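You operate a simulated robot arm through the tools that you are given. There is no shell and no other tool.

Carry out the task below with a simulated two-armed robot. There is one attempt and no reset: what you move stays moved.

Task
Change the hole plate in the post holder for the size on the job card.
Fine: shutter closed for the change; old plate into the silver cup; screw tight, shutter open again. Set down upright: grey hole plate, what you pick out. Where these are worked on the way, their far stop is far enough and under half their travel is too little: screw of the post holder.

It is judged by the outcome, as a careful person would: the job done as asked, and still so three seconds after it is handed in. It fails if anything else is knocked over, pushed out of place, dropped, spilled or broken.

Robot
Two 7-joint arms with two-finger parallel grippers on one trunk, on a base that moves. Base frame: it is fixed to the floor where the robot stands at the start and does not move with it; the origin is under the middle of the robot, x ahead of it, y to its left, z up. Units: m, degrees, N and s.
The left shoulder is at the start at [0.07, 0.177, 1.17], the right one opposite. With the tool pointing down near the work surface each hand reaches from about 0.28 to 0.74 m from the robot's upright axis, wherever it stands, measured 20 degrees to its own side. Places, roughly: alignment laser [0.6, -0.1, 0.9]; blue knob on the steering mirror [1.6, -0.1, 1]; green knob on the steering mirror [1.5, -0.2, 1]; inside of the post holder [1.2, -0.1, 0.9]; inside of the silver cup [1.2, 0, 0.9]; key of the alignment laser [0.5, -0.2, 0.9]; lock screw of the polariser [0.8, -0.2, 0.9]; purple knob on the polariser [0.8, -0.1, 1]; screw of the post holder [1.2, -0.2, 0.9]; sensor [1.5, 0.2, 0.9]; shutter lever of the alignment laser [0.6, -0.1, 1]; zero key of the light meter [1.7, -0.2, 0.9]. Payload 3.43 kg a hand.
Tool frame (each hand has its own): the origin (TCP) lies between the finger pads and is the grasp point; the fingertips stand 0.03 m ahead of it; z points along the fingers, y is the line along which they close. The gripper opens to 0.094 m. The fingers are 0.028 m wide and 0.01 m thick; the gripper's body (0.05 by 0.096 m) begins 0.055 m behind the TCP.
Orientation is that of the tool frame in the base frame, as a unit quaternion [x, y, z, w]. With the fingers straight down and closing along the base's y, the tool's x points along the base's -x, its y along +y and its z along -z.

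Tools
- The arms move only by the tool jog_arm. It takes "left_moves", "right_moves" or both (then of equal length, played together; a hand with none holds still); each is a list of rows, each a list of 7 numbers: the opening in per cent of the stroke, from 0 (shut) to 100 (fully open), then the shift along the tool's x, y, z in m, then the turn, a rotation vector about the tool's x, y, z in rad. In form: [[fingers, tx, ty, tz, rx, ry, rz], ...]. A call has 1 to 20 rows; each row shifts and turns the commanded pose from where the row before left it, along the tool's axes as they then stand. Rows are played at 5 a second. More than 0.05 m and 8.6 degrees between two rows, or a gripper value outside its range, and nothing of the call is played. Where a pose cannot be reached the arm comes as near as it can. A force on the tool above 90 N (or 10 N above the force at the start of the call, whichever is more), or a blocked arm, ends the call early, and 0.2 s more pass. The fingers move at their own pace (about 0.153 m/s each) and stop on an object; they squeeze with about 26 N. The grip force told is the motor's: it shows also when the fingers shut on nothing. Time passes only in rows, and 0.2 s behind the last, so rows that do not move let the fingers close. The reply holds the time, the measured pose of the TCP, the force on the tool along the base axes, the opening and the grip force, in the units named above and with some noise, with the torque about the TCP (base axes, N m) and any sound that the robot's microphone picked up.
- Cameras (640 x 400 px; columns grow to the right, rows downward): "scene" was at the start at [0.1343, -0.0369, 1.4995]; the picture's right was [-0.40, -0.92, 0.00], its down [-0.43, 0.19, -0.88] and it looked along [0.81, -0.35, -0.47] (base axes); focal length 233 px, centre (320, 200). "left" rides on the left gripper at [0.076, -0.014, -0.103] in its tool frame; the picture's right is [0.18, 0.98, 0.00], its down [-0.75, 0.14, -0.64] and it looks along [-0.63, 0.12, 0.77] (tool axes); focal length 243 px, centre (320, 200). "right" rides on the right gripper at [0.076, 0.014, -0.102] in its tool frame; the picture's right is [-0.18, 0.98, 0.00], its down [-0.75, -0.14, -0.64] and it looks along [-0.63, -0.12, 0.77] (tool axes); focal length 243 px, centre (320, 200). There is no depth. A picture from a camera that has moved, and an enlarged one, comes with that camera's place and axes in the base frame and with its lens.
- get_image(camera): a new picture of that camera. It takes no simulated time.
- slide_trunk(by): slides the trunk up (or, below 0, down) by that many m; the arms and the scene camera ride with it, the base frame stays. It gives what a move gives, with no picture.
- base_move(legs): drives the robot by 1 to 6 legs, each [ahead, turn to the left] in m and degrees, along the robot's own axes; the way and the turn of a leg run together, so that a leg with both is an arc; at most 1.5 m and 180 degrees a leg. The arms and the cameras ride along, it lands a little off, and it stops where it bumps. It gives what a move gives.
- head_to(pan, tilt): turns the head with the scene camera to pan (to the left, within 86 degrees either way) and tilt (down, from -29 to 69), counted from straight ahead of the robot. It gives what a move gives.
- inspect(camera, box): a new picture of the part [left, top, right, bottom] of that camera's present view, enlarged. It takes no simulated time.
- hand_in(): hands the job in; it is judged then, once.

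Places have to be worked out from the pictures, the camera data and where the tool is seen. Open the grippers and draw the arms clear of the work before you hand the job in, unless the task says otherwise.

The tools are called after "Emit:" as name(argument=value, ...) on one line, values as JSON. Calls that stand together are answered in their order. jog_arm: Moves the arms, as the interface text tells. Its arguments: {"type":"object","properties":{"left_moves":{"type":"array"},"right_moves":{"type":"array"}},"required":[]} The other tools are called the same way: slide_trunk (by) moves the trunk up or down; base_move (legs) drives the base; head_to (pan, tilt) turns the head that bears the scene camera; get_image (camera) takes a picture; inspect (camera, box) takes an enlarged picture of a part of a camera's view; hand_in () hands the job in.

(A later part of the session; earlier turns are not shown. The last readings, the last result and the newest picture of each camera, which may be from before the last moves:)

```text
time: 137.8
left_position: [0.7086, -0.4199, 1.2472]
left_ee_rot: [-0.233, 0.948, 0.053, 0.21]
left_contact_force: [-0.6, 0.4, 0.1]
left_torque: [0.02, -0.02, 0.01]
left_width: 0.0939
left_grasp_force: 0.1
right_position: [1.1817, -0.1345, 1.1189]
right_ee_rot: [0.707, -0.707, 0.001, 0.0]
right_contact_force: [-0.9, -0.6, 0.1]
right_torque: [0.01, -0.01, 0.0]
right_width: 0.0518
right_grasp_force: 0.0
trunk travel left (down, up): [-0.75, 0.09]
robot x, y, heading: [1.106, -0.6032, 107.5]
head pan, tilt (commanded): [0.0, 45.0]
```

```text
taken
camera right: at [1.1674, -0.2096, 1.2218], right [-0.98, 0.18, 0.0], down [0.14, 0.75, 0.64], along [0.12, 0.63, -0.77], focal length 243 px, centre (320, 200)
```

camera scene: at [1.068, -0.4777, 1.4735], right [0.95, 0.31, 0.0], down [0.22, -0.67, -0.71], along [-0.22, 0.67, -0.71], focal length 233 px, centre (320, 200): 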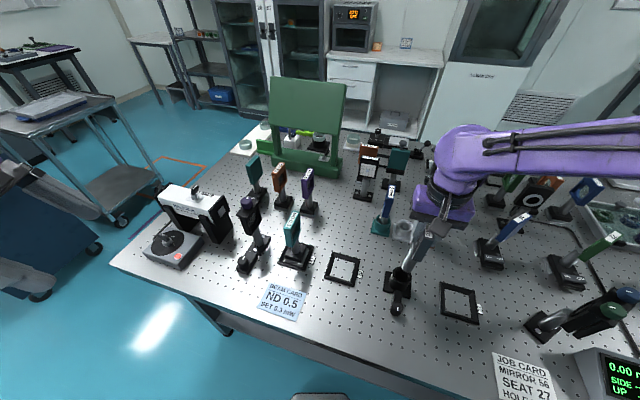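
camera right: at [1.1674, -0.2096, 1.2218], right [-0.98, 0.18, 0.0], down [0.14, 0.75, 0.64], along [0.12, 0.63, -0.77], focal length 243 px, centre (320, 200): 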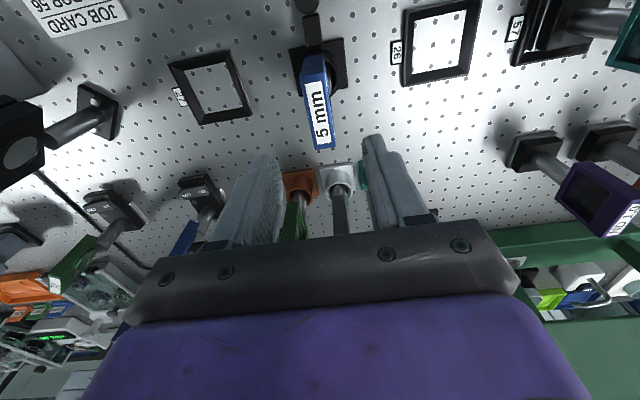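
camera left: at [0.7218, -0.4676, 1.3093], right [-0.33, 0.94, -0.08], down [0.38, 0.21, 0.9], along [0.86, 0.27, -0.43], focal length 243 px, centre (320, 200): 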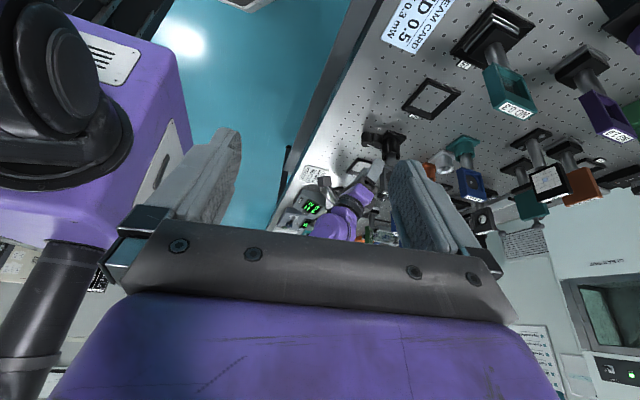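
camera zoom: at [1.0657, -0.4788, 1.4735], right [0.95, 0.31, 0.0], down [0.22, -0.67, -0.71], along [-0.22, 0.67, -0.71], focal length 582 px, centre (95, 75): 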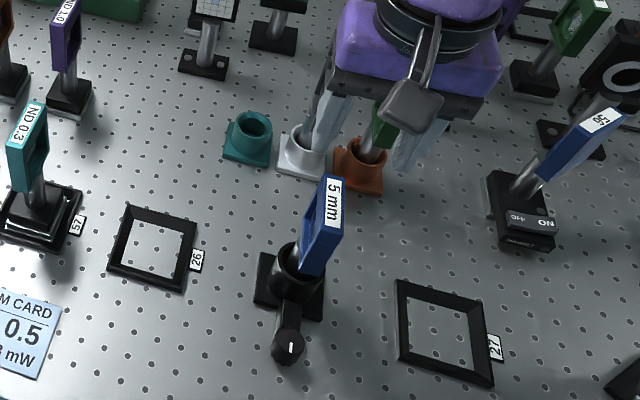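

The 5 mm plate stands upright in the holder. Now I back the base off as before to tighten the screw counter-clockwise.

Emit:
base_move(legs=[[-0.14, 0]])

Emit:
get_image(camera="scene")

```text
time: 139.1
left_position: [0.7534, -0.5517, 1.2476]
left_ee_rot: [-0.232, 0.949, 0.051, 0.209]
left_contact_force: [0.7, 0.4, 0.2]
left_torque: [-0.05, 0.03, 0.02]
left_width: 0.094
left_grasp_force: 0.1
right_position: [1.2286, -0.2659, 1.1176]
right_ee_rot: [-0.707, 0.707, -0.001, -0.003]
right_contact_force: [0.5, -0.2, -0.4]
right_torque: [-0.03, -0.01, -0.03]
right_width: 0.0517
right_grasp_force: 0.1
trunk travel left (down, up): [-0.75, 0.09]
robot x, y, heading: [1.1469, -0.7374, 107.8]
head pan, tilt (commanded): [0.0, 45.0]
```

```text
taken
camera scene: at [1.1113, -0.6101, 1.4733], right [0.95, 0.31, 0.0], down [0.22, -0.67, -0.71], along [-0.22, 0.67, -0.71], focal length 233 px, centre (320, 200)
```

scene: 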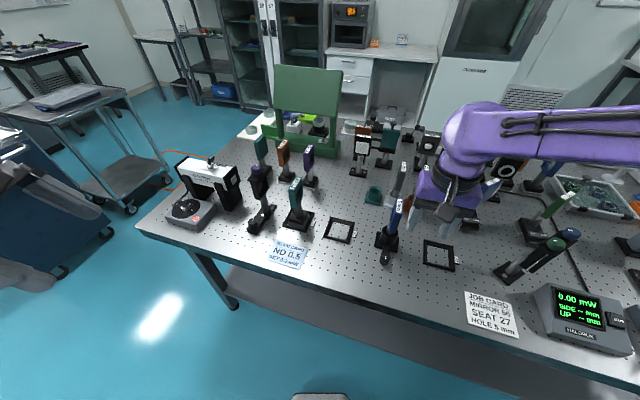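

Same standing place as before. I move over the knob, lean the hand 28° and descend to z ≈ 0.96.

Emit:
jog_arm(right_moves=[[50, -0.0185, 0.0233, -0.005, 0, 0, 0], [50, -0.0185, 0.0233, -0.005, 0, 0, 0], [50, 0, 0, 0, 0, -0.1225, 0], [50, 0, 0, 0, 0, -0.1225, 0], [50, 0, 0, 0, 0, -0.1225, 0], [50, 0, 0, 0, 0, -0.1225, 0], [50, 0, 0, 0, 0, 0, 0], [50, 0.016, 0, 0.03, 0, 0, 0], [50, 0.016, 0, 0.03, 0, 0, 0], [50, 0.016, 0, 0.03, 0, 0, 0], [50, 0.016, 0, 0.03, 0, 0, 0], [50, 0.016, 0, 0.03, 0, 0, 0], [50, 0, 0, 0, 0, 0, 0], [50, 0, 0, 0, 0, 0, 0]])

Emit:
get_image(camera="right")

Emit:
get_image(camera="scene")

```text
time: 142.1
left_position: [0.7536, -0.5525, 1.2473]
left_ee_rot: [-0.232, 0.949, 0.052, 0.209]
left_contact_force: [-0.2, -0.1, 0.5]
left_torque: [0.01, 0.01, 0.01]
left_width: 0.0942
left_grasp_force: 0.0
right_position: [1.1813, -0.229, 0.9619]
right_ee_rot: [-0.682, 0.69, 0.176, 0.167]
right_contact_force: [0.1, -0.6, 0.2]
right_torque: [-0.01, -0.01, -0.04]
right_width: 0.0471
right_grasp_force: 0.2
trunk travel left (down, up): [-0.75, 0.09]
robot x, y, heading: [1.1503, -0.7351, 108.2]
head pan, tilt (commanded): [0.0, 45.0]
```

```text
taken
camera right: at [1.1667, -0.345, 1.0173], right [-0.98, 0.17, 0.1], down [0.16, 0.36, 0.92], along [0.12, 0.92, -0.38], focal length 243 px, centre (320, 200)
```

right: 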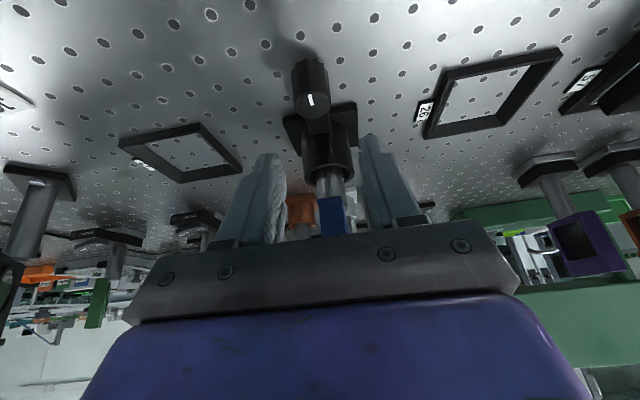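

```text
taken
camera scene: at [1.1117, -0.6121, 1.4735], right [0.95, 0.31, 0.0], down [0.22, -0.67, -0.71], along [-0.22, 0.67, -0.71], focal length 233 px, centre (320, 200)
```

scene: 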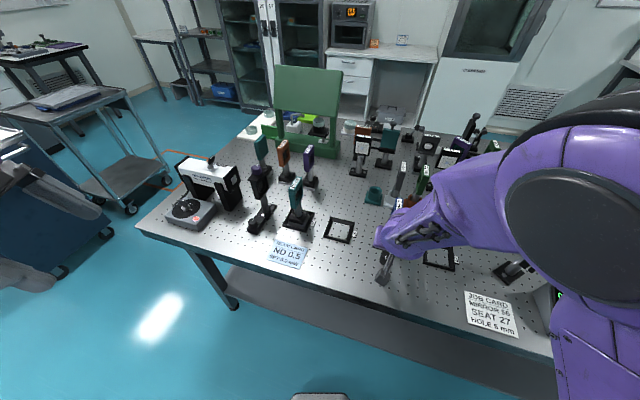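

Good position. I lower the remaining 7 cm to the deep grip height (z ≈ 0.893).

Emit:
jog_arm(right_moves=[[50, 0.0081, 0, 0.0152, 0, 0, 0], [50, 0.0081, 0, 0.0152, 0, 0, 0], [50, 0.0081, 0, 0.0152, 0, 0, 0], [50, 0.0081, 0, 0.0152, 0, 0, 0], [50, 0, 0, 0, 0, 0, 0], [50, 0, 0, 0, 0, 0, 0]])

Emit:
inspect(camera="right", box=[220, 80, 460, 260])

```text
time: 143.5
left_position: [0.7531, -0.5528, 1.2486]
left_ee_rot: [-0.231, 0.949, 0.052, 0.21]
left_contact_force: [0.3, 0.3, 0.0]
left_torque: [-0.04, -0.02, 0.02]
left_width: 0.0944
left_grasp_force: 0.0
right_position: [1.1797, -0.2316, 0.8901]
right_ee_rot: [-0.686, 0.686, 0.172, 0.17]
right_contact_force: [-1.0, 1.1, -0.2]
right_torque: [-0.02, 0.0, 0.04]
right_width: 0.0469
right_grasp_force: 0.0
right hand out of reach, approached as far as the arm can: row 2, 3
trunk travel left (down, up): [-0.75, 0.09]
robot x, y, heading: [1.1499, -0.7368, 107.8]
head pan, tilt (commanded): [0.0, 45.0]
```

```text
2.22 times, centred on (340, 170) of right
camera zoom: at [1.1651, -0.3465, 0.9458], right [-0.98, 0.16, 0.09], down [0.14, 0.36, 0.92], along [0.12, 0.92, -0.38], focal length 539 px, centre (276, 267)
```

zoom: 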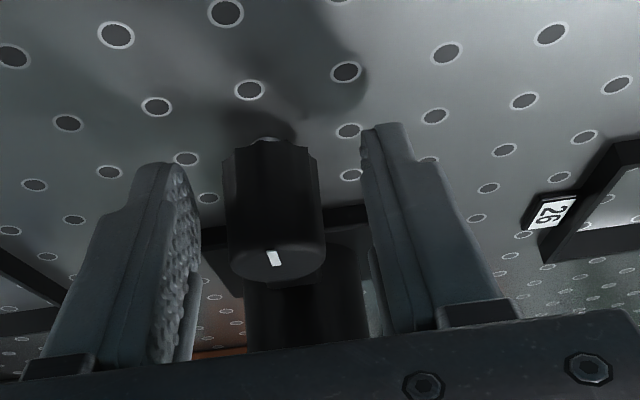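

Centred within 3 mm. I correct, swing the open hand 30° clockwise about the knob and close on it.

Emit:
jog_arm(right_moves=[[50, -0.0026, -0.0025, 0.0014, 0, 0, 0], [50, 0, 0.0026, 0, 0.061, 0, 0.1148], [50, 0, 0.0026, 0, 0.061, 0, 0.1148], [50, 0, 0.0026, 0, 0.061, 0, 0.1148], [50, 0, 0.0026, 0, 0.061, 0, 0.1148], [50, 0, 0, 0, 0, 0, 0], [20, 0, 0, 0, 0, 0, 0], [0, 0, 0, 0, 0, 0, 0], [0, 0, 0, 0, 0, 0, 0]])

Emit:
inspect(camera="right", box=[220, 80, 460, 260])

```text
time: 145.5
left_position: [0.7527, -0.5534, 1.2478]
left_ee_rot: [-0.231, 0.948, 0.053, 0.211]
left_contact_force: [-0.3, 0.1, 0.5]
left_torque: [-0.02, 0.01, 0.0]
left_width: 0.0939
left_grasp_force: 0.0
right_position: [1.1722, -0.2248, 0.8926]
right_ee_rot: [-0.48, 0.845, 0.122, 0.203]
right_contact_force: [-8.4, 5.0, 16.9]
right_torque: [0.21, 0.21, 0.5]
right_width: 0.0308
right_grasp_force: 25.4
trunk travel left (down, up): [-0.75, 0.09]
robot x, y, heading: [1.1497, -0.7346, 107.6]
head pan, tilt (commanded): [0.0, 45.0]
```

```text
2.22 times, centred on (340, 170) of right
camera zoom: at [1.1019, -0.3155, 0.9481], right [-0.76, 0.64, 0.1], down [0.32, 0.24, 0.92], along [0.56, 0.73, -0.39], focal length 539 px, centre (276, 267)
```

zoom: 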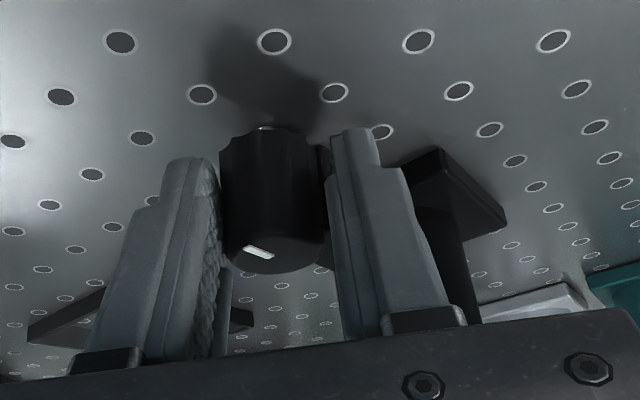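

The far finger touched the block again (width 31 mm) because the tips reach ~5 mm too far. I open, draw the hand back 5 mm along its lean and close again.

Emit:
jog_arm(right_moves=[[50, 0, 0, 0, 0, 0, 0], [50, 0, 0, 0, 0, 0, 0], [50, 0.0048, 0, -0.0025, 0, 0, 0], [50, 0, 0, 0, 0, 0, 0], [20, 0, 0, 0, 0, 0, 0], [0, 0, 0, 0, 0, 0, 0], [0, 0, 0, 0, 0, 0, 0]])

Emit:
inspect(camera="right", box=[220, 80, 460, 260])

```text
time: 147.1
left_position: [0.7523, -0.5504, 1.247]
left_ee_rot: [-0.232, 0.948, 0.051, 0.21]
left_contact_force: [-0.4, -0.1, 0.3]
left_torque: [0.0, 0.01, -0.02]
left_width: 0.0939
left_grasp_force: 0.1
right_position: [1.1722, -0.2272, 0.889]
right_ee_rot: [-0.469, 0.855, 0.117, 0.188]
right_contact_force: [-4.4, 6.4, -6.0]
right_torque: [0.26, -1.48, 0.12]
right_width: 0.0268
right_grasp_force: 44.3
trunk travel left (down, up): [-0.75, 0.09]
robot x, y, heading: [1.151, -0.738, 108.0]
head pan, tilt (commanded): [0.0, 45.0]
```

```text
2.22 times, centred on (340, 170) of right
camera zoom: at [1.1012, -0.3156, 0.9485], right [-0.74, 0.66, 0.1], down [0.35, 0.26, 0.9], along [0.57, 0.7, -0.42], focal length 539 px, centre (276, 267)
```

zoom: 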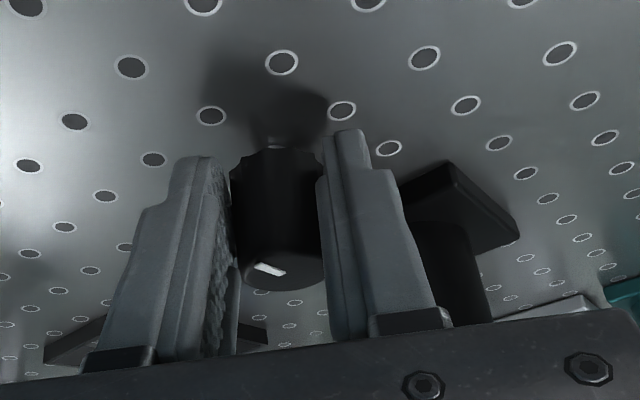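

Firmly gripped (27 mm). I turn counter-clockwise 60° to tighten.

Emit:
jog_arm(right_moves=[[0, 0, -0.0027, 0, -0.056, 0.003, -0.1173], [0, 0, -0.0027, 0, -0.056, 0.003, -0.1173], [0, 0, -0.0027, 0, -0.056, 0.003, -0.1173], [0, 0, -0.0027, 0, -0.056, 0.003, -0.1173], [0, 0, -0.0027, 0, -0.056, 0.003, -0.1173], [0, 0, -0.0027, 0, -0.056, 0.003, -0.1173], [0, 0, -0.0027, 0, -0.056, 0.003, -0.1173], [0, 0, -0.0027, 0, -0.056, 0.003, -0.1173], [0, 0, 0, 0, 0, 0, 0]])

Emit:
inspect(camera="right", box=[220, 80, 460, 260])

```text
time: 149.1
left_position: [0.756, -0.5502, 1.2478]
left_ee_rot: [-0.232, 0.949, 0.051, 0.209]
left_contact_force: [0.7, -0.3, -0.3]
left_torque: [0.02, 0.0, 0.0]
left_width: 0.094
left_grasp_force: 0.0
right_position: [1.1927, -0.2311, 0.8886]
right_ee_rot: [0.845, -0.487, -0.187, -0.12]
right_contact_force: [7.9, 12.0, -0.7]
right_torque: [0.54, 1.06, -0.27]
right_width: 0.0263
right_grasp_force: 44.7
trunk travel left (down, up): [-0.75, 0.09]
robot x, y, heading: [1.1523, -0.7367, 107.6]
head pan, tilt (commanded): [0.0, 45.0]
```

```text
2.22 times, centred on (340, 170) of right
camera zoom: at [1.2345, -0.3359, 0.9478], right [-0.94, -0.34, 0.06], down [-0.09, 0.41, 0.91], along [-0.34, 0.85, -0.42], focal length 539 px, centre (276, 267)
```

zoom: 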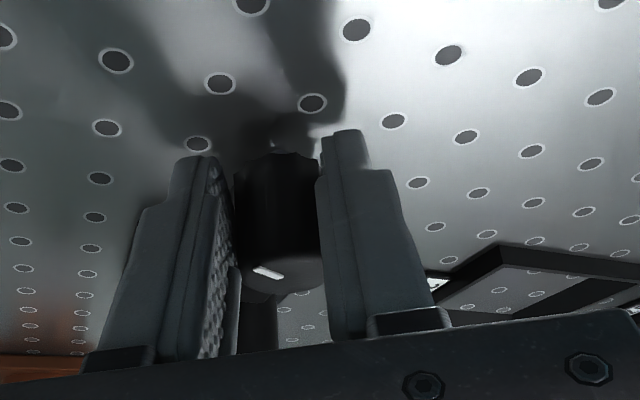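

The mark kept its place relative to the hand, so the knob turned ~60° with it. I open, swing back 60° clockwise and re-grip.

Emit:
jog_arm(right_moves=[[50, 0, 0, 0, 0, 0, 0], [50, 0, 0, 0, 0, 0, 0], [50, 0, 0.0031, 0, 0.056, 0, 0.1173], [50, 0, 0.0031, 0, 0.056, 0, 0.1173], [50, 0, 0.0031, 0, 0.056, 0, 0.1173], [50, 0, 0.0031, 0, 0.056, 0, 0.1173], [50, 0, 0.0031, 0, 0.056, 0, 0.1173], [50, 0, 0.0031, 0, 0.056, 0, 0.1173], [50, 0, 0.0031, 0, 0.056, 0, 0.1173], [50, 0, 0.0031, 0, 0.056, 0, 0.1173], [50, 0, 0, 0, 0, 0, 0], [20, 0, 0, 0, 0, 0, 0], [0, 0, 0, 0, 0, 0, 0], [0, 0, 0, 0, 0, 0, 0]])

Emit:
inspect(camera="right", box=[220, 80, 460, 260])

```text
time: 152.1
left_position: [0.7558, -0.5521, 1.2482]
left_ee_rot: [-0.232, 0.949, 0.052, 0.209]
left_contact_force: [-0.2, 0.5, 0.1]
left_torque: [0.0, 0.02, 0.01]
left_width: 0.0939
left_grasp_force: 0.1
right_position: [1.1683, -0.2349, 0.8898]
right_ee_rot: [-0.488, 0.842, 0.111, 0.202]
right_contact_force: [3.7, -2.7, -1.8]
right_torque: [-0.01, -0.04, -0.15]
right_width: 0.026
right_grasp_force: 44.8
trunk travel left (down, up): [-0.75, 0.09]
robot x, y, heading: [1.1505, -0.7381, 107.8]
head pan, tilt (commanded): [0.0, 45.0]
```

```text
2.22 times, centred on (340, 170) of right
camera zoom: at [1.0985, -0.3253, 0.9461], right [-0.77, 0.63, 0.07], down [0.31, 0.27, 0.91], along [0.56, 0.73, -0.4], focal length 539 px, centre (276, 267)
```

zoom: 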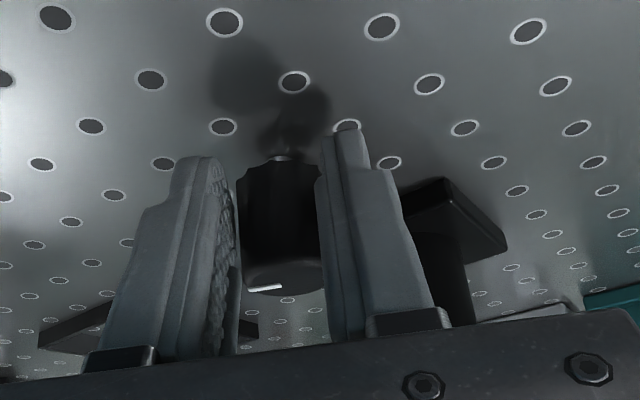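

The grip is a bit too far forward of the axis (fingertips only). I open, move 5 mm inward, re-close and turn counter-clockwise 60°.

Emit:
jog_arm(right_moves=[[50, 0, 0, 0, 0, 0, 0], [50, -0.0045, 0, 0.0023, 0, 0, 0], [50, 0, 0, 0, 0, 0, 0], [20, 0, 0, 0, 0, 0, 0], [0, 0, 0, 0, 0, 0, 0], [0, 0, 0, 0, 0, 0, 0], [0, 0, -0.0029, 0, -0.056, 0, -0.1173], [0, 0, -0.0029, 0, -0.056, 0, -0.1173], [0, 0, -0.0029, 0, -0.056, 0, -0.1173], [0, 0, -0.0029, 0, -0.056, 0, -0.1173], [0, 0, -0.0029, 0, -0.056, 0, -0.1173], [0, 0, -0.0029, 0, -0.056, 0, -0.1173], [0, 0, -0.0029, 0, -0.056, 0, -0.1173], [0, 0, -0.0029, 0, -0.056, 0, -0.1173], [0, 0, 0, 0, 0, 0, 0]])

Emit:
inspect(camera="right", box=[220, 80, 460, 260])

```text
time: 155.3
left_position: [0.7545, -0.5524, 1.2487]
left_ee_rot: [-0.231, 0.949, 0.051, 0.209]
left_contact_force: [-0.6, 0.5, -0.2]
left_torque: [0.01, 0.01, 0.02]
left_width: 0.0939
left_grasp_force: 0.0
right_position: [1.1914, -0.2304, 0.891]
right_ee_rot: [0.845, -0.487, -0.186, -0.121]
right_contact_force: [1.0, 6.0, -0.4]
right_torque: [0.5, 1.28, -0.09]
right_width: 0.0263
right_grasp_force: 45.1
trunk travel left (down, up): [-0.75, 0.09]
robot x, y, heading: [1.1502, -0.7337, 107.9]
head pan, tilt (commanded): [0.0, 45.0]
```

```text
2.22 times, centred on (340, 170) of right
camera zoom: at [1.2344, -0.3356, 0.9488], right [-0.94, -0.34, 0.06], down [-0.09, 0.41, 0.91], along [-0.34, 0.85, -0.41], focal length 539 px, centre (276, 267)
```

zoom: 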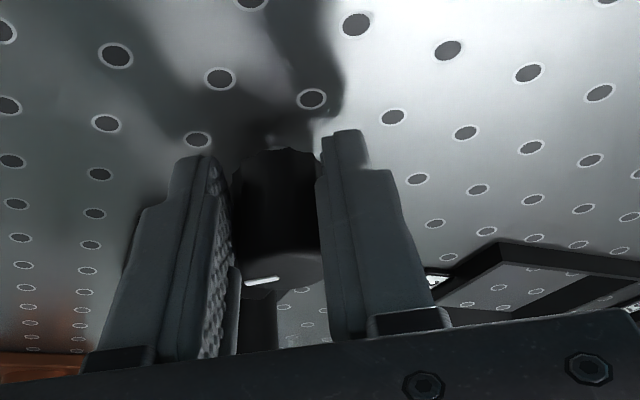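

The mark is now near +37° (about 125° done of 180°). I swing back, nudge 5 mm inward and re-grip for the last stroke.

Emit:
jog_arm(right_moves=[[50, 0, 0, 0, 0, 0, 0], [50, 0, 0, 0, 0, 0, 0], [50, 0, 0.0031, 0, 0.056, 0, 0.1173], [50, 0, 0.0031, 0, 0.056, 0, 0.1173], [50, 0, 0.0031, 0, 0.056, 0, 0.1173], [50, 0, 0.0031, 0, 0.056, 0, 0.1173], [50, 0, 0.0031, 0, 0.056, 0, 0.1173], [50, 0, 0.0031, 0, 0.056, 0, 0.1173], [50, 0, 0.0031, 0, 0.056, 0, 0.1173], [50, 0, 0.0031, 0, 0.056, 0, 0.1173], [50, -0.0045, 0, 0.0023, 0, 0, 0], [50, 0, 0, 0, 0, 0, 0], [20, 0, 0, 0, 0, 0, 0], [0, 0, 0, 0, 0, 0, 0], [0, 0, 0, 0, 0, 0, 0]])

Emit:
inspect(camera="right", box=[220, 80, 460, 260])

```text
time: 158.5
left_position: [0.7561, -0.552, 1.2484]
left_ee_rot: [-0.232, 0.949, 0.052, 0.209]
left_contact_force: [-0.7, 0.9, -0.5]
left_torque: [0.03, -0.01, -0.02]
left_width: 0.094
left_grasp_force: 0.0
right_position: [1.1732, -0.2277, 0.8894]
right_ee_rot: [-0.488, 0.841, 0.112, 0.203]
right_contact_force: [4.8, -1.8, -2.6]
right_torque: [0.98, 0.1, -0.06]
right_width: 0.0267
right_grasp_force: 44.7
trunk travel left (down, up): [-0.75, 0.09]
robot x, y, heading: [1.1517, -0.738, 108.1]
head pan, tilt (commanded): [0.0, 45.0]
```

```text
2.22 times, centred on (340, 170) of right
camera zoom: at [1.1024, -0.319, 0.9462], right [-0.77, 0.63, 0.07], down [0.31, 0.27, 0.91], along [0.56, 0.73, -0.4], focal length 539 px, centre (276, 267)
```

zoom: 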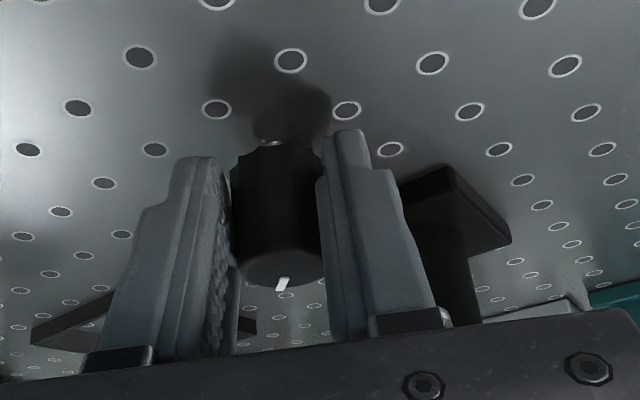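

Good grip with the mark at ~+35°. I turn counter-clockwise 60° – it should reach the tight stop.

Emit:
jog_arm(right_moves=[[0, 0, -0.0029, 0, -0.056, 0, -0.1173], [0, 0, -0.0029, 0, -0.056, 0, -0.1173], [0, 0, -0.0029, 0, -0.056, 0, -0.1173], [0, 0, -0.0029, 0, -0.056, 0, -0.1173], [0, 0, -0.0029, 0, -0.056, 0, -0.1173], [0, 0, -0.0029, 0, -0.056, 0, -0.1173], [0, 0, -0.0029, 0, -0.056, 0, -0.1173], [0, 0, -0.0029, 0, -0.056, 0, -0.1173], [0, 0, 0, 0, 0, 0, 0]])

Emit:
inspect(camera="right", box=[220, 80, 460, 260])

```text
time: 160.5
left_position: [0.7533, -0.5537, 1.2473]
left_ee_rot: [-0.231, 0.948, 0.052, 0.21]
left_contact_force: [0.2, 0.9, 1.3]
left_torque: [0.01, -0.01, 0.0]
left_width: 0.0941
left_grasp_force: 0.1
right_position: [1.1937, -0.2311, 0.8897]
right_ee_rot: [0.846, -0.485, -0.186, -0.121]
right_contact_force: [-4.7, 0.4, 6.6]
right_torque: [0.38, 0.98, 0.1]
right_width: 0.0266
right_grasp_force: 44.9
trunk travel left (down, up): [-0.75, 0.09]
robot x, y, heading: [1.1547, -0.7386, 107.9]
head pan, tilt (commanded): [0.0, 45.0]
```

```text
2.22 times, centred on (340, 170) of right
camera zoom: at [1.2349, -0.3365, 0.9486], right [-0.94, -0.35, 0.06], down [-0.1, 0.41, 0.91], along [-0.34, 0.85, -0.41], focal length 539 px, centre (276, 267)
```

zoom: 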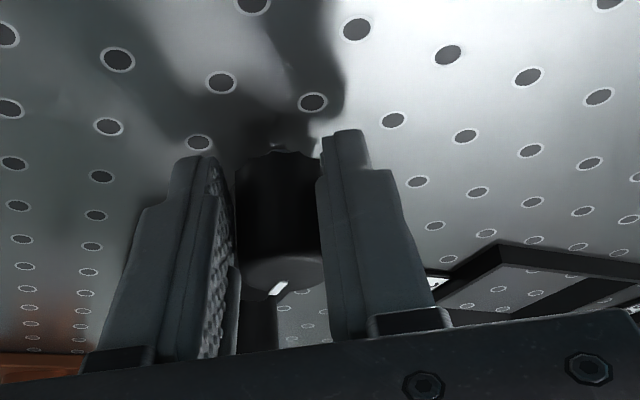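

The mark points at ~80–90° (toward the holder), as at the start. One more stroke to make sure it is fully at the tight stop.

Emit:
jog_arm(right_moves=[[50, 0, 0, 0, 0, 0, 0], [50, 0, 0, 0, 0, 0, 0], [50, 0, 0.0031, 0, 0.056, 0, 0.1173], [50, 0, 0.0031, 0, 0.056, 0, 0.1173], [50, 0, 0.0031, 0, 0.056, 0, 0.1173], [50, 0, 0.0031, 0, 0.056, 0, 0.1173], [50, 0, 0.0031, 0, 0.056, 0, 0.1173], [50, -0.0035, 0, 0.0018, 0, 0, 0], [50, 0, 0, 0, 0, 0, 0], [20, 0, 0, 0, 0, 0, 0], [0, 0, 0, 0, 0, 0, 0], [0, 0, 0, 0, 0, 0, 0]])

Emit:
inspect(camera="right", box=[220, 80, 460, 260])

```text
time: 163.1
left_position: [0.7547, -0.5522, 1.2491]
left_ee_rot: [-0.231, 0.949, 0.05, 0.209]
left_contact_force: [0.1, 0.0, 0.9]
left_torque: [0.01, 0.0, 0.01]
left_width: 0.0941
left_grasp_force: 0.1
right_position: [1.1796, -0.2289, 0.8888]
right_ee_rot: [-0.643, 0.731, 0.144, 0.177]
right_contact_force: [0.9, 0.6, -1.2]
right_torque: [0.49, 0.77, -0.22]
right_width: 0.0267
right_grasp_force: 45.1
trunk travel left (down, up): [-0.75, 0.09]
robot x, y, heading: [1.1535, -0.7367, 107.7]
head pan, tilt (commanded): [0.0, 45.0]
```

```text
2.22 times, centred on (340, 170) of right
camera zoom: at [1.1489, -0.3394, 0.9462], right [-0.95, 0.29, 0.07], down [0.18, 0.37, 0.91], along [0.24, 0.88, -0.4], focal length 539 px, centre (276, 267)
```

zoom: 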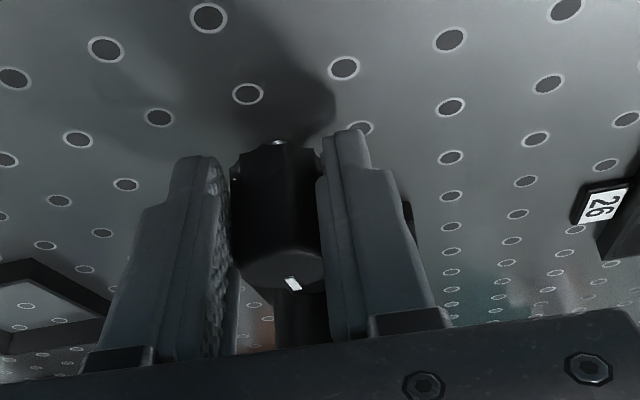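

The mark reads ~90°, the original tight position. I apply a final counter-clockwise push of ~35° to confirm it does not move any further.

Emit:
jog_arm(right_moves=[[0, 0, -0.0029, 0, -0.056, 0, -0.1173], [0, 0, -0.0029, 0, -0.056, 0, -0.1173], [0, 0, -0.0029, 0, -0.056, 0, -0.1173], [0, 0, -0.0029, 0, -0.056, 0, -0.1173], [0, 0, -0.0029, 0, -0.056, 0, -0.1173], [0, 0, 0, 0, 0, 0, 0]])

Emit:
inspect(camera="right", box=[220, 80, 460, 260])

```text
time: 164.5
left_position: [0.7522, -0.5525, 1.2474]
left_ee_rot: [-0.232, 0.948, 0.051, 0.21]
left_contact_force: [-0.2, 0.5, -0.8]
left_torque: [0.0, 0.01, 0.01]
left_width: 0.0941
left_grasp_force: 0.1
right_position: [1.1906, -0.2268, 0.8899]
right_ee_rot: [0.846, -0.486, -0.184, -0.121]
right_contact_force: [-11.7, -3.6, -6.8]
right_torque: [-0.18, 1.31, 0.25]
right_width: 0.0267
right_grasp_force: 44.8
trunk travel left (down, up): [-0.75, 0.09]
robot x, y, heading: [1.1531, -0.7354, 108.0]
head pan, tilt (commanded): [0.0, 45.0]
```

```text
2.22 times, centred on (340, 170) of right
camera zoom: at [1.2334, -0.3332, 0.9489], right [-0.94, -0.35, 0.06], down [-0.1, 0.41, 0.91], along [-0.34, 0.84, -0.42], focal length 539 px, centre (276, 267)
```

zoom: 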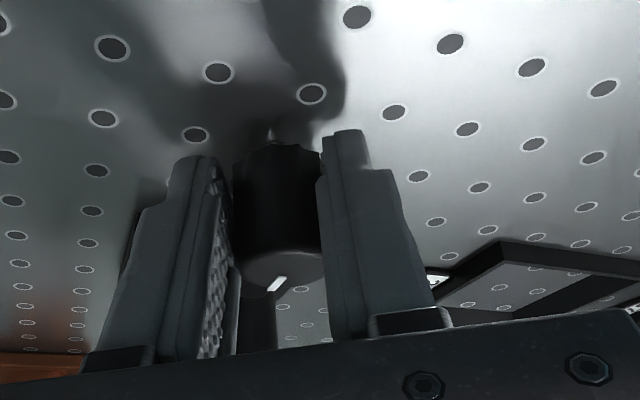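

The mark did not move further: the screw is tight at its stop. I open, swing the hand straight, lift it clear and make it vertical.

Emit:
jog_arm(right_moves=[[50, 0, 0, 0, 0, 0, 0], [50, 0, 0, 0, 0, 0, 0], [50, 0, 0.0031, 0, 0.056, 0, 0.1173], [50, 0, 0.0031, 0, 0.056, 0, 0.1173], [50, 0, 0.0031, 0, 0.056, 0, 0.1173], [50, 0, 0.0031, 0, 0.056, 0, 0.1173], [50, -0.0173, -0.0008, -0.0361, 0, 0, 0], [50, -0.0173, -0.0008, -0.0361, 0, 0, 0], [50, -0.0173, -0.0008, -0.0361, 0, 0, 0], [50, -0.0173, -0.0008, -0.0361, 0, 0, 0], [50, -0.0173, -0.0008, -0.0361, 0, 0, 0], [50, -0.0173, -0.0008, -0.0361, 0, 0, 0], [50, 0, 0, 0, 0, 0, 0]])

Emit:
get_image(camera="scene")

Emit:
inspect(camera="scene", box=[340, 170, 460, 290])

Emit:
get_image(camera="right")

```text
time: 167.3
left_position: [0.753, -0.5538, 1.2462]
left_ee_rot: [-0.231, 0.949, 0.052, 0.21]
left_contact_force: [0.0, -1.3, 0.0]
left_torque: [0.02, -0.03, 0.02]
left_width: 0.0939
left_grasp_force: 0.0
right_position: [1.1791, -0.2341, 1.1305]
right_ee_rot: [0.69, -0.687, -0.154, -0.168]
right_contact_force: [0.4, 0.3, -0.1]
right_torque: [0.01, -0.01, -0.02]
right_width: 0.047
right_grasp_force: 0.0
trunk travel left (down, up): [-0.75, 0.09]
robot x, y, heading: [1.1486, -0.7381, 107.9]
head pan, tilt (commanded): [0.0, 45.0]
```

```text
taken
camera scene: at [1.1099, -0.613, 1.4736], right [0.95, 0.31, 0.0], down [0.22, -0.67, -0.71], along [-0.21, 0.67, -0.71], focal length 233 px, centre (320, 200)
```

scene: 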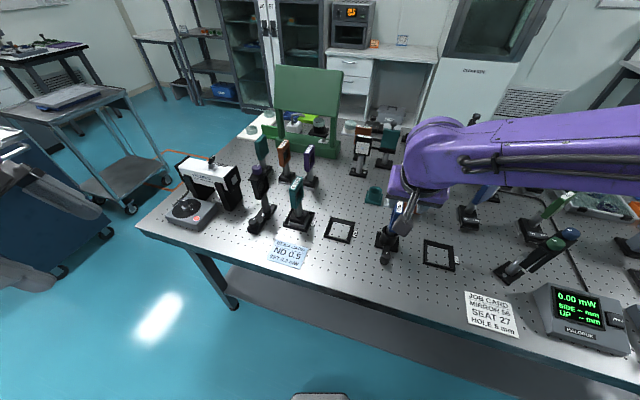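

```text
3.33 times, centred on (400, 230) of scene
camera zoom: at [1.1099, -0.613, 1.4736], right [0.95, 0.31, 0.0], down [0.22, -0.67, -0.71], along [-0.21, 0.67, -0.71], focal length 775 px, centre (53, 100)
```

zoom: 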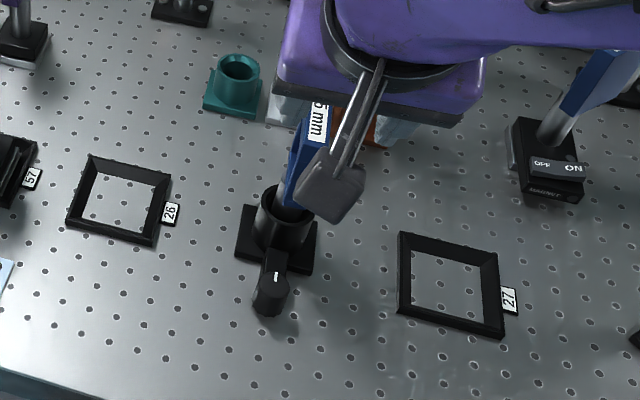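

```text
taken
camera right: at [1.1639, -0.3473, 1.1881], right [-0.98, 0.17, 0.06], down [0.12, 0.39, 0.91], along [0.13, 0.91, -0.4], focal length 243 px, centre (320, 200)
```

right: 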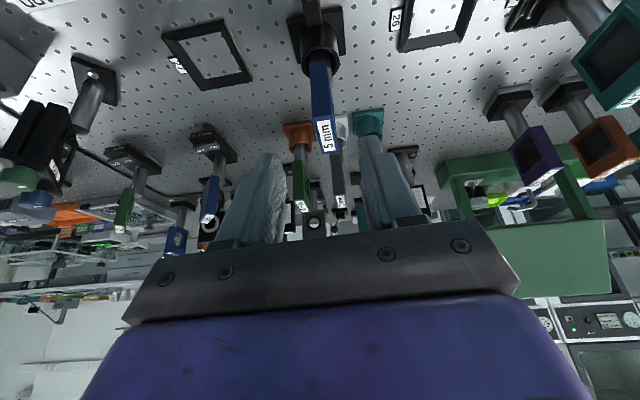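

The knob mark points to the holder again, the 5 mm plate stands straight, and the meter shows 0.00. Now I straighten and raise the hand, close it, and drive back along the table toward the laser to reopen the shutter.

Emit:
jog_arm(right_moves=[[0, 0, 0, 0, -0.005, 0.115, 0.001], [0, 0, 0, 0, -0.005, 0.115, 0.001], [0, 0, 0, 0, -0.005, 0.115, 0.001], [0, 0, 0, 0, -0.005, 0.115, 0.001], [0, 0.025, 0, -0.03, 0, 0, 0], [0, 0.025, 0, -0.03, 0, 0, 0], [0, 0, 0, 0, 0, 0, 0]])

Emit:
get_image(camera="scene")

```text
time: 168.9
left_position: [0.754, -0.5513, 1.2479]
left_ee_rot: [-0.232, 0.949, 0.052, 0.209]
left_contact_force: [0.4, 1.4, -0.7]
left_torque: [-0.01, 0.0, 0.0]
left_width: 0.0945
left_grasp_force: 0.0
right_position: [1.182, -0.2833, 1.1876]
right_ee_rot: [-0.707, 0.708, 0.0, -0.001]
right_contact_force: [-0.2, -0.4, 0.0]
right_torque: [-0.05, -0.01, 0.02]
right_width: 0.0001
right_grasp_force: 26.1
trunk travel left (down, up): [-0.75, 0.09]
robot x, y, heading: [1.1546, -0.7382, 107.6]
head pan, tilt (commanded): [0.0, 45.0]
```

```text
taken
camera scene: at [1.1111, -0.6106, 1.4734], right [0.95, 0.31, 0.0], down [0.22, -0.67, -0.71], along [-0.22, 0.67, -0.71], focal length 233 px, centre (320, 200)
```

scene: 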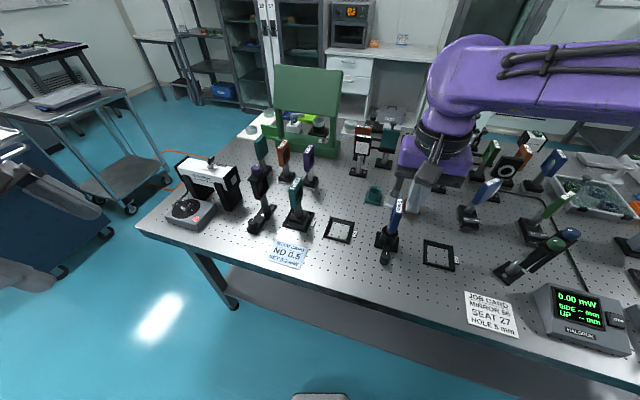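

Everything is in order. I back off a little, turn left along the table, drive ~0.6 m and turn back to face the laser.

Emit:
base_move(legs=[[-0.1, 0], [0, 72], [0.6, 0], [0, -72], [0.1, 0]])

Emit:
get_image(camera="scene")

Emit:
get_image(camera="right")

```text
time: 180.0
left_position: [0.1534, -0.564, 1.248]
left_ee_rot: [-0.238, 0.947, 0.054, 0.209]
left_contact_force: [0.4, 0.6, -0.1]
left_torque: [0.0, -0.01, 0.02]
left_width: 0.094
left_grasp_force: 0.1
right_position: [0.5753, -0.2897, 1.1882]
right_ee_rot: [0.713, -0.701, -0.001, 0.001]
right_contact_force: [0.6, 1.0, -0.4]
right_torque: [-0.02, 0.02, -0.01]
right_width: 0.0
right_grasp_force: 25.9
trunk travel left (down, up): [-0.75, 0.09]
robot x, y, heading: [0.5534, -0.7439, 108.5]
head pan, tilt (commanded): [0.0, 45.0]
```

```text
taken
camera scene: at [0.5114, -0.6184, 1.4737], right [0.95, 0.32, 0.0], down [0.23, -0.67, -0.71], along [-0.23, 0.67, -0.71], focal length 233 px, centre (320, 200)
```

scene: 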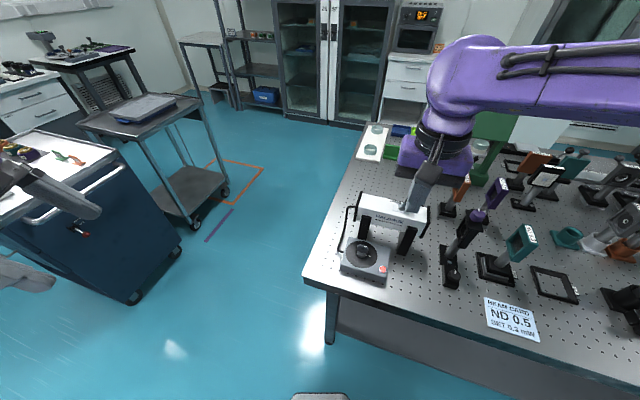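

```text
taken
camera right: at [0.5635, -0.365, 1.2907], right [-0.99, 0.17, 0.0], down [0.13, 0.76, 0.64], along [0.11, 0.63, -0.77], focal length 243 px, centre (320, 200)
```

right: 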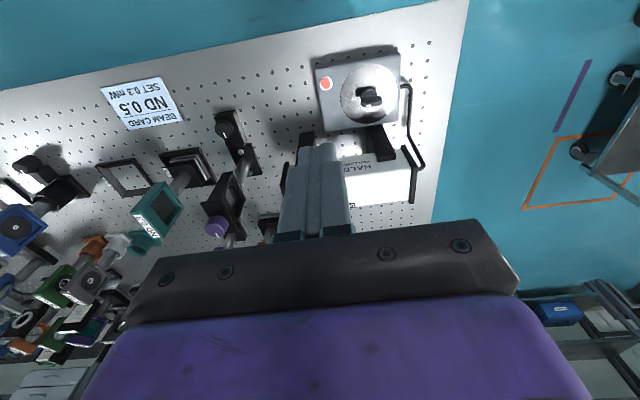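

I'm at the laser side now. I zoom in to locate the lever precisely.

Emit:
inspect(camera="scene", box=[350, 150, 470, 260])

Emit:
inspect(camera="right", box=[240, 90, 440, 250])

```text
3.64 times, centred on (410, 205) of scene
camera zoom: at [0.5114, -0.6184, 1.4737], right [0.95, 0.32, 0.0], down [0.23, -0.67, -0.71], along [-0.23, 0.67, -0.71], focal length 846 px, centre (-7, 182)
```

zoom: 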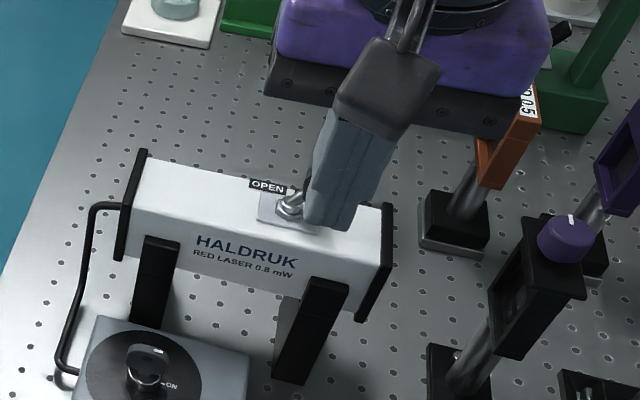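

```text
2.50 times, centred on (340, 170) of right
camera zoom: at [0.5635, -0.365, 1.2907], right [-0.99, 0.17, 0.0], down [0.13, 0.76, 0.64], along [0.11, 0.63, -0.77], focal length 606 px, centre (270, 275)
```

zoom: 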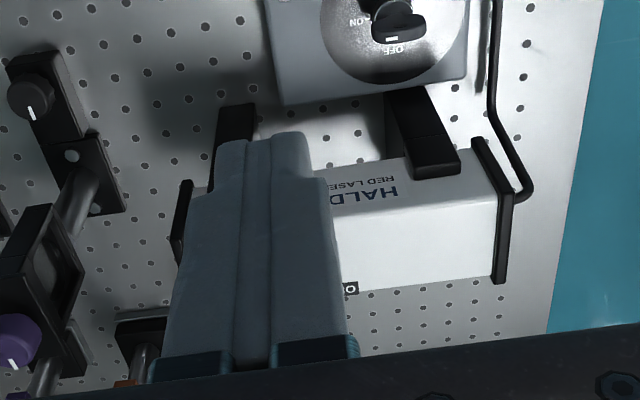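

The lever (closed, leaning to +x) is hidden behind the hand. I move the closed hand to the +x side of the lever and over it at safe height.

Emit:
jog_arm(right_moves=[[0, 0, -0.0475, 0, 0, 0, 0], [0, 0, -0.0475, 0, 0, 0, 0], [0, -0.039, 0, 0.005, 0, 0, 0], [0, -0.039, 0, 0.005, 0, 0, 0], [0, -0.039, 0, 0.005, 0, 0, 0], [0, -0.039, 0, 0.005, 0, 0, 0], [0, 0, 0, 0, 0, 0, 0], [0, 0, 0, 0, 0, 0, 0]])

Emit:
inspect(camera="scene", box=[350, 150, 470, 260])

Emit:
get_image(camera="right")

```text
time: 181.8
left_position: [0.1524, -0.5643, 1.2482]
left_ee_rot: [-0.239, 0.947, 0.053, 0.209]
left_contact_force: [-0.2, 0.4, 0.2]
left_torque: [0.01, 0.0, -0.04]
left_width: 0.0942
left_grasp_force: 0.1
right_position: [0.6697, -0.1319, 1.167]
right_ee_rot: [0.713, -0.702, 0.0, 0.001]
right_contact_force: [0.6, -0.4, -0.5]
right_torque: [0.0, 0.02, -0.01]
right_width: 0.0
right_grasp_force: 26.0
trunk travel left (down, up): [-0.75, 0.09]
robot x, y, heading: [0.5542, -0.744, 108.7]
head pan, tilt (commanded): [0.0, 45.0]
```

```text
3.64 times, centred on (410, 205) of scene
camera zoom: at [0.5114, -0.6174, 1.4736], right [0.95, 0.32, 0.0], down [0.23, -0.67, -0.71], along [-0.23, 0.67, -0.71], focal length 846 px, centre (-7, 182)
```

zoom: 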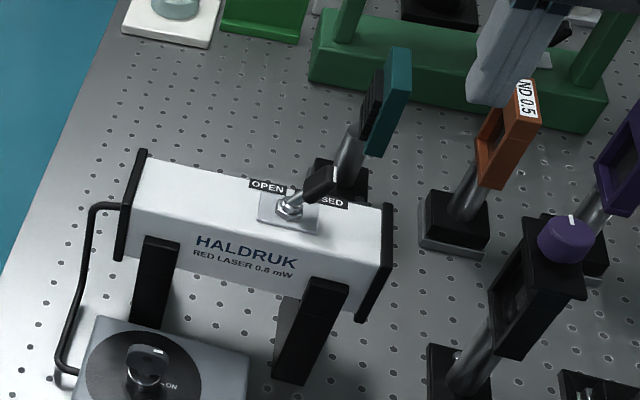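

```text
taken
camera right: at [0.6552, -0.2071, 1.2692], right [-0.99, 0.17, 0.0], down [0.13, 0.76, 0.64], along [0.11, 0.63, -0.77], focal length 243 px, centre (320, 200)
```

right: 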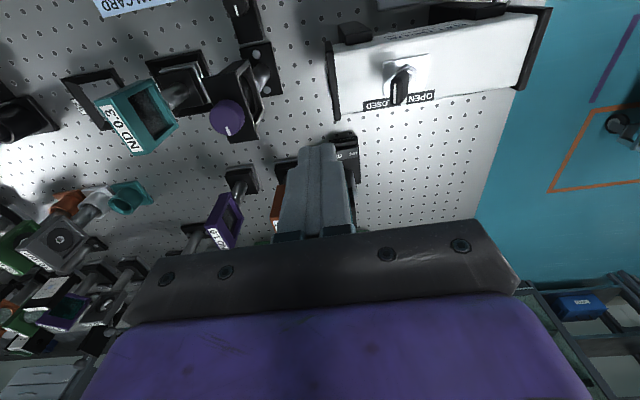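

The lever clearly leans to CLOSED with its tip near [0.61, -0.137, 1.06]. The fingers are on its +x side; I lower to z ≈ 1.077 and push toward -x (OPEN).

Emit:
jog_arm(right_moves=[[0, 0.003, 0, 0.045, 0, 0, 0], [0, 0, 0, 0.045, 0, 0, 0], [0, 0, 0, 0, 0, 0, 0], [0, 0, 0.02, 0, 0, 0, 0], [0, 0, 0.02, 0, 0, 0, 0], [0, 0, 0.015, 0, 0, 0, 0], [0, 0, 0.015, 0, 0, 0, 0], [0, 0, 0.01, 0, 0, 0, 0], [0, 0, 0.01, 0, 0, 0, 0], [0, 0, 0, 0, 0, 0, 0]])

Emit:
inspect(camera="scene", box=[350, 150, 470, 260])

Emit:
get_image(camera="right")

```text
time: 184.0
left_position: [0.1542, -0.5638, 1.2481]
left_ee_rot: [-0.239, 0.947, 0.054, 0.208]
left_contact_force: [0.6, 0.0, 0.9]
left_torque: [0.01, -0.04, 0.03]
left_width: 0.0943
left_grasp_force: 0.2
right_position: [0.5798, -0.1353, 1.0771]
right_ee_rot: [0.713, -0.702, 0.001, 0.001]
right_contact_force: [6.0, 0.5, 0.6]
right_torque: [0.02, -0.16, -0.09]
right_width: 0.0
right_grasp_force: 26.4
trunk travel left (down, up): [-0.75, 0.09]
robot x, y, heading: [0.5541, -0.7381, 108.6]
head pan, tilt (commanded): [0.0, 45.0]
heard: click
```

```text
3.64 times, centred on (410, 205) of scene
camera zoom: at [0.5122, -0.6174, 1.4736], right [0.95, 0.32, 0.0], down [0.23, -0.67, -0.71], along [-0.23, 0.67, -0.71], focal length 846 px, centre (-7, 182)
```

zoom: 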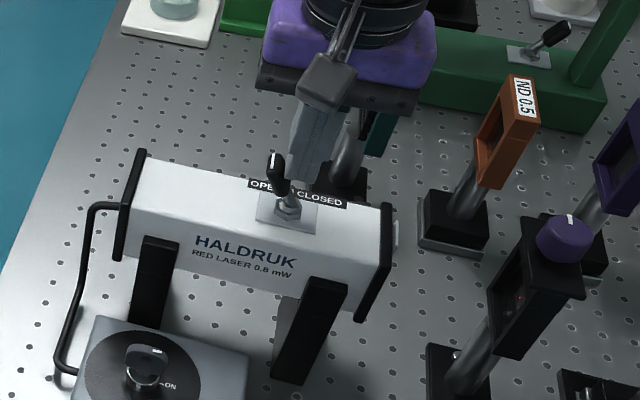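

```text
taken
camera right: at [0.5674, -0.2114, 1.1792], right [-0.99, 0.17, 0.0], down [0.13, 0.76, 0.64], along [0.11, 0.63, -0.77], focal length 243 px, centre (320, 200)
```

right: 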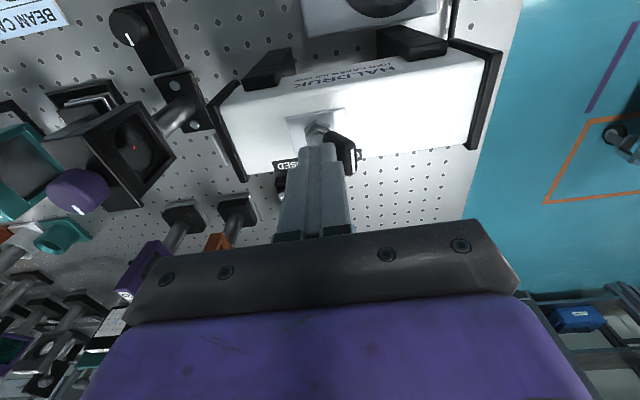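

A click was heard, the lever leans to OPEN and a red spot shows on the polariser again. I press a few more millimetres to be sure it sits at its stop, then back off.

Emit:
jog_arm(right_moves=[[0, 0, 0.004, 0, 0, 0, 0], [0, 0, 0.003, 0, 0, 0, 0], [0, 0, 0, 0, 0, 0, 0]])

```text
time: 184.8
left_position: [0.1593, -0.5642, 1.2512]
left_ee_rot: [-0.239, 0.947, 0.054, 0.207]
left_contact_force: [0.9, -0.5, -0.1]
left_torque: [0.0, -0.01, -0.01]
left_width: 0.0938
left_grasp_force: 0.0
right_position: [0.5795, -0.1351, 1.0768]
right_ee_rot: [0.712, -0.702, 0.0, 0.002]
right_contact_force: [31.3, -0.8, 2.8]
right_torque: [0.05, -0.91, -0.29]
right_width: 0.0001
right_grasp_force: 26.3
trunk travel left (down, up): [-0.75, 0.09]
robot x, y, heading: [0.556, -0.744, 108.7]
head pan, tilt (commanded): [0.0, 45.0]
```

It is at its stop (31 N). I back the fingers off toward +x, then raise the hand and draw it back from the table.

Emit:
jog_arm(right_moves=[[0, 0, -0.01, 0, 0, 0, 0], [0, 0, -0.025, 0, 0, 0, 0], [0, 0, -0.035, 0, 0, 0, 0], [0, 0, 0, -0.04, 0, 0, 0], [0, 0, 0, -0.04, 0, 0, 0], [0, 0, 0, -0.035, 0, 0, 0], [50, 0.04, 0, 0, 0, 0, 0], [50, 0.04, 0, 0, 0, 0, 0], [50, 0.04, 0, 0, 0, 0, 0], [50, 0.04, 0, 0, 0, 0, 0], [50, 0.03, 0, 0, 0, 0, 0], [50, 0, 0, 0, 0, 0, 0]])

Emit:
inspect(camera="scene", box=[350, 150, 470, 260])

Emit:
get_image(camera="scene")

```text
time: 187.4
left_position: [0.1525, -0.5628, 1.2491]
left_ee_rot: [-0.24, 0.947, 0.054, 0.209]
left_contact_force: [0.8, 0.7, -0.7]
left_torque: [-0.01, 0.0, 0.0]
left_width: 0.094
left_grasp_force: 0.0
right_position: [0.6471, -0.2286, 1.1763]
right_ee_rot: [0.711, -0.703, -0.004, 0.01]
right_contact_force: [-0.1, -0.2, 0.3]
right_torque: [-0.02, -0.03, -0.02]
right_width: 0.047
right_grasp_force: 0.2
right hand out of reach, approached as far as the arm can: row 9, 10, 11
trunk travel left (down, up): [-0.75, 0.09]
robot x, y, heading: [0.5547, -0.7401, 108.6]
head pan, tilt (commanded): [0.0, 45.0]
```

```text
3.64 times, centred on (410, 205) of scene
camera zoom: at [0.5103, -0.6172, 1.4735], right [0.95, 0.32, 0.0], down [0.23, -0.67, -0.71], along [-0.23, 0.67, -0.71], focal length 846 px, centre (-7, 182)
```

zoom: 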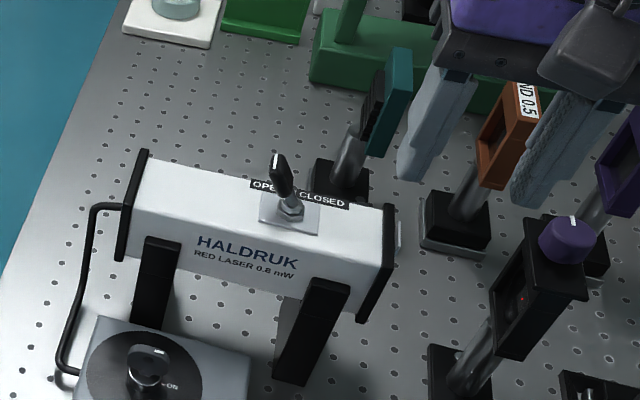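

```text
taken
camera scene: at [0.5103, -0.6172, 1.4735], right [0.95, 0.32, 0.0], down [0.23, -0.67, -0.71], along [-0.23, 0.67, -0.71], focal length 233 px, centre (320, 200)
```

scene: 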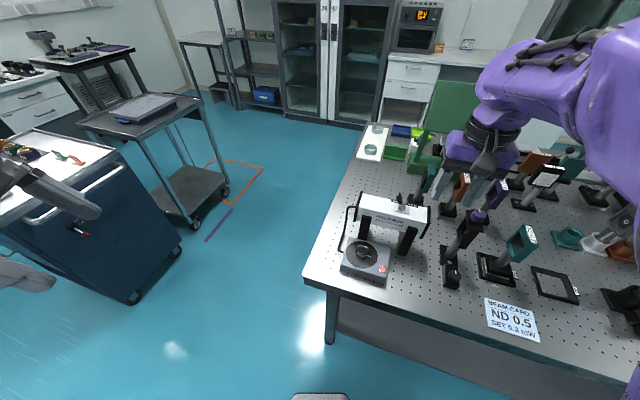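

The shutter is open, red spot on the polariser. I back the robot away from the table so both arms are clear, then check the final scene.

Emit:
base_move(legs=[[-0.4, 0]])

Emit:
head_to(pan=-45, tilt=25)

Emit:
get_image(camera="scene")

```text
time: 189.9
left_position: [0.2779, -0.9334, 1.2474]
left_ee_rot: [-0.238, 0.947, 0.052, 0.209]
left_contact_force: [-0.6, 0.2, 0.2]
left_torque: [-0.02, 0.02, 0.05]
left_width: 0.0938
left_grasp_force: 0.1
right_position: [0.7738, -0.5986, 1.1771]
right_ee_rot: [0.712, -0.703, -0.004, 0.01]
right_contact_force: [-0.4, 0.7, 0.0]
right_torque: [0.0, -0.01, 0.02]
right_width: 0.0468
right_grasp_force: 0.1
trunk travel left (down, up): [-0.75, 0.09]
robot x, y, heading: [0.6752, -1.1124, 109.0]
head pan, tilt (commanded): [0.0, 45.0]
```

```text
time: 191.0
left_position: [0.2767, -0.9334, 1.2482]
left_ee_rot: [-0.239, 0.947, 0.052, 0.209]
left_contact_force: [0.0, 0.4, -0.5]
left_torque: [-0.01, -0.02, -0.02]
left_width: 0.094
left_grasp_force: 0.0
right_position: [0.775, -0.5982, 1.1768]
right_ee_rot: [0.711, -0.703, -0.005, 0.012]
right_contact_force: [-1.0, -0.4, -0.8]
right_torque: [-0.02, -0.01, 0.0]
right_width: 0.0468
right_grasp_force: 0.2
trunk travel left (down, up): [-0.75, 0.09]
robot x, y, heading: [0.679, -1.1111, 108.6]
head pan, tilt (commanded): [-45.0, 25.0]
```

```text
taken
camera scene: at [0.703, -0.9818, 1.5041], right [0.9, -0.44, 0.0], down [-0.19, -0.38, -0.91], along [0.4, 0.81, -0.42], focal length 233 px, centre (320, 200)
```

scene: 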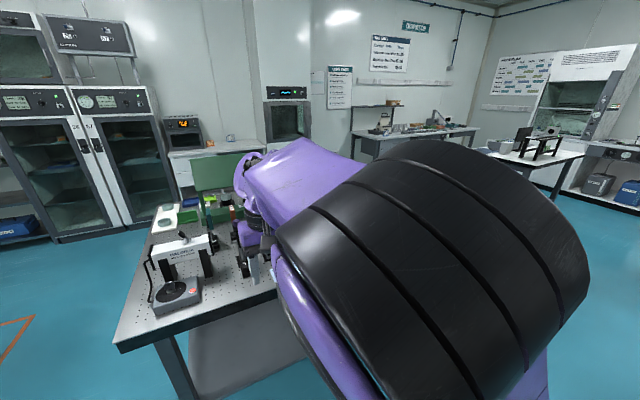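

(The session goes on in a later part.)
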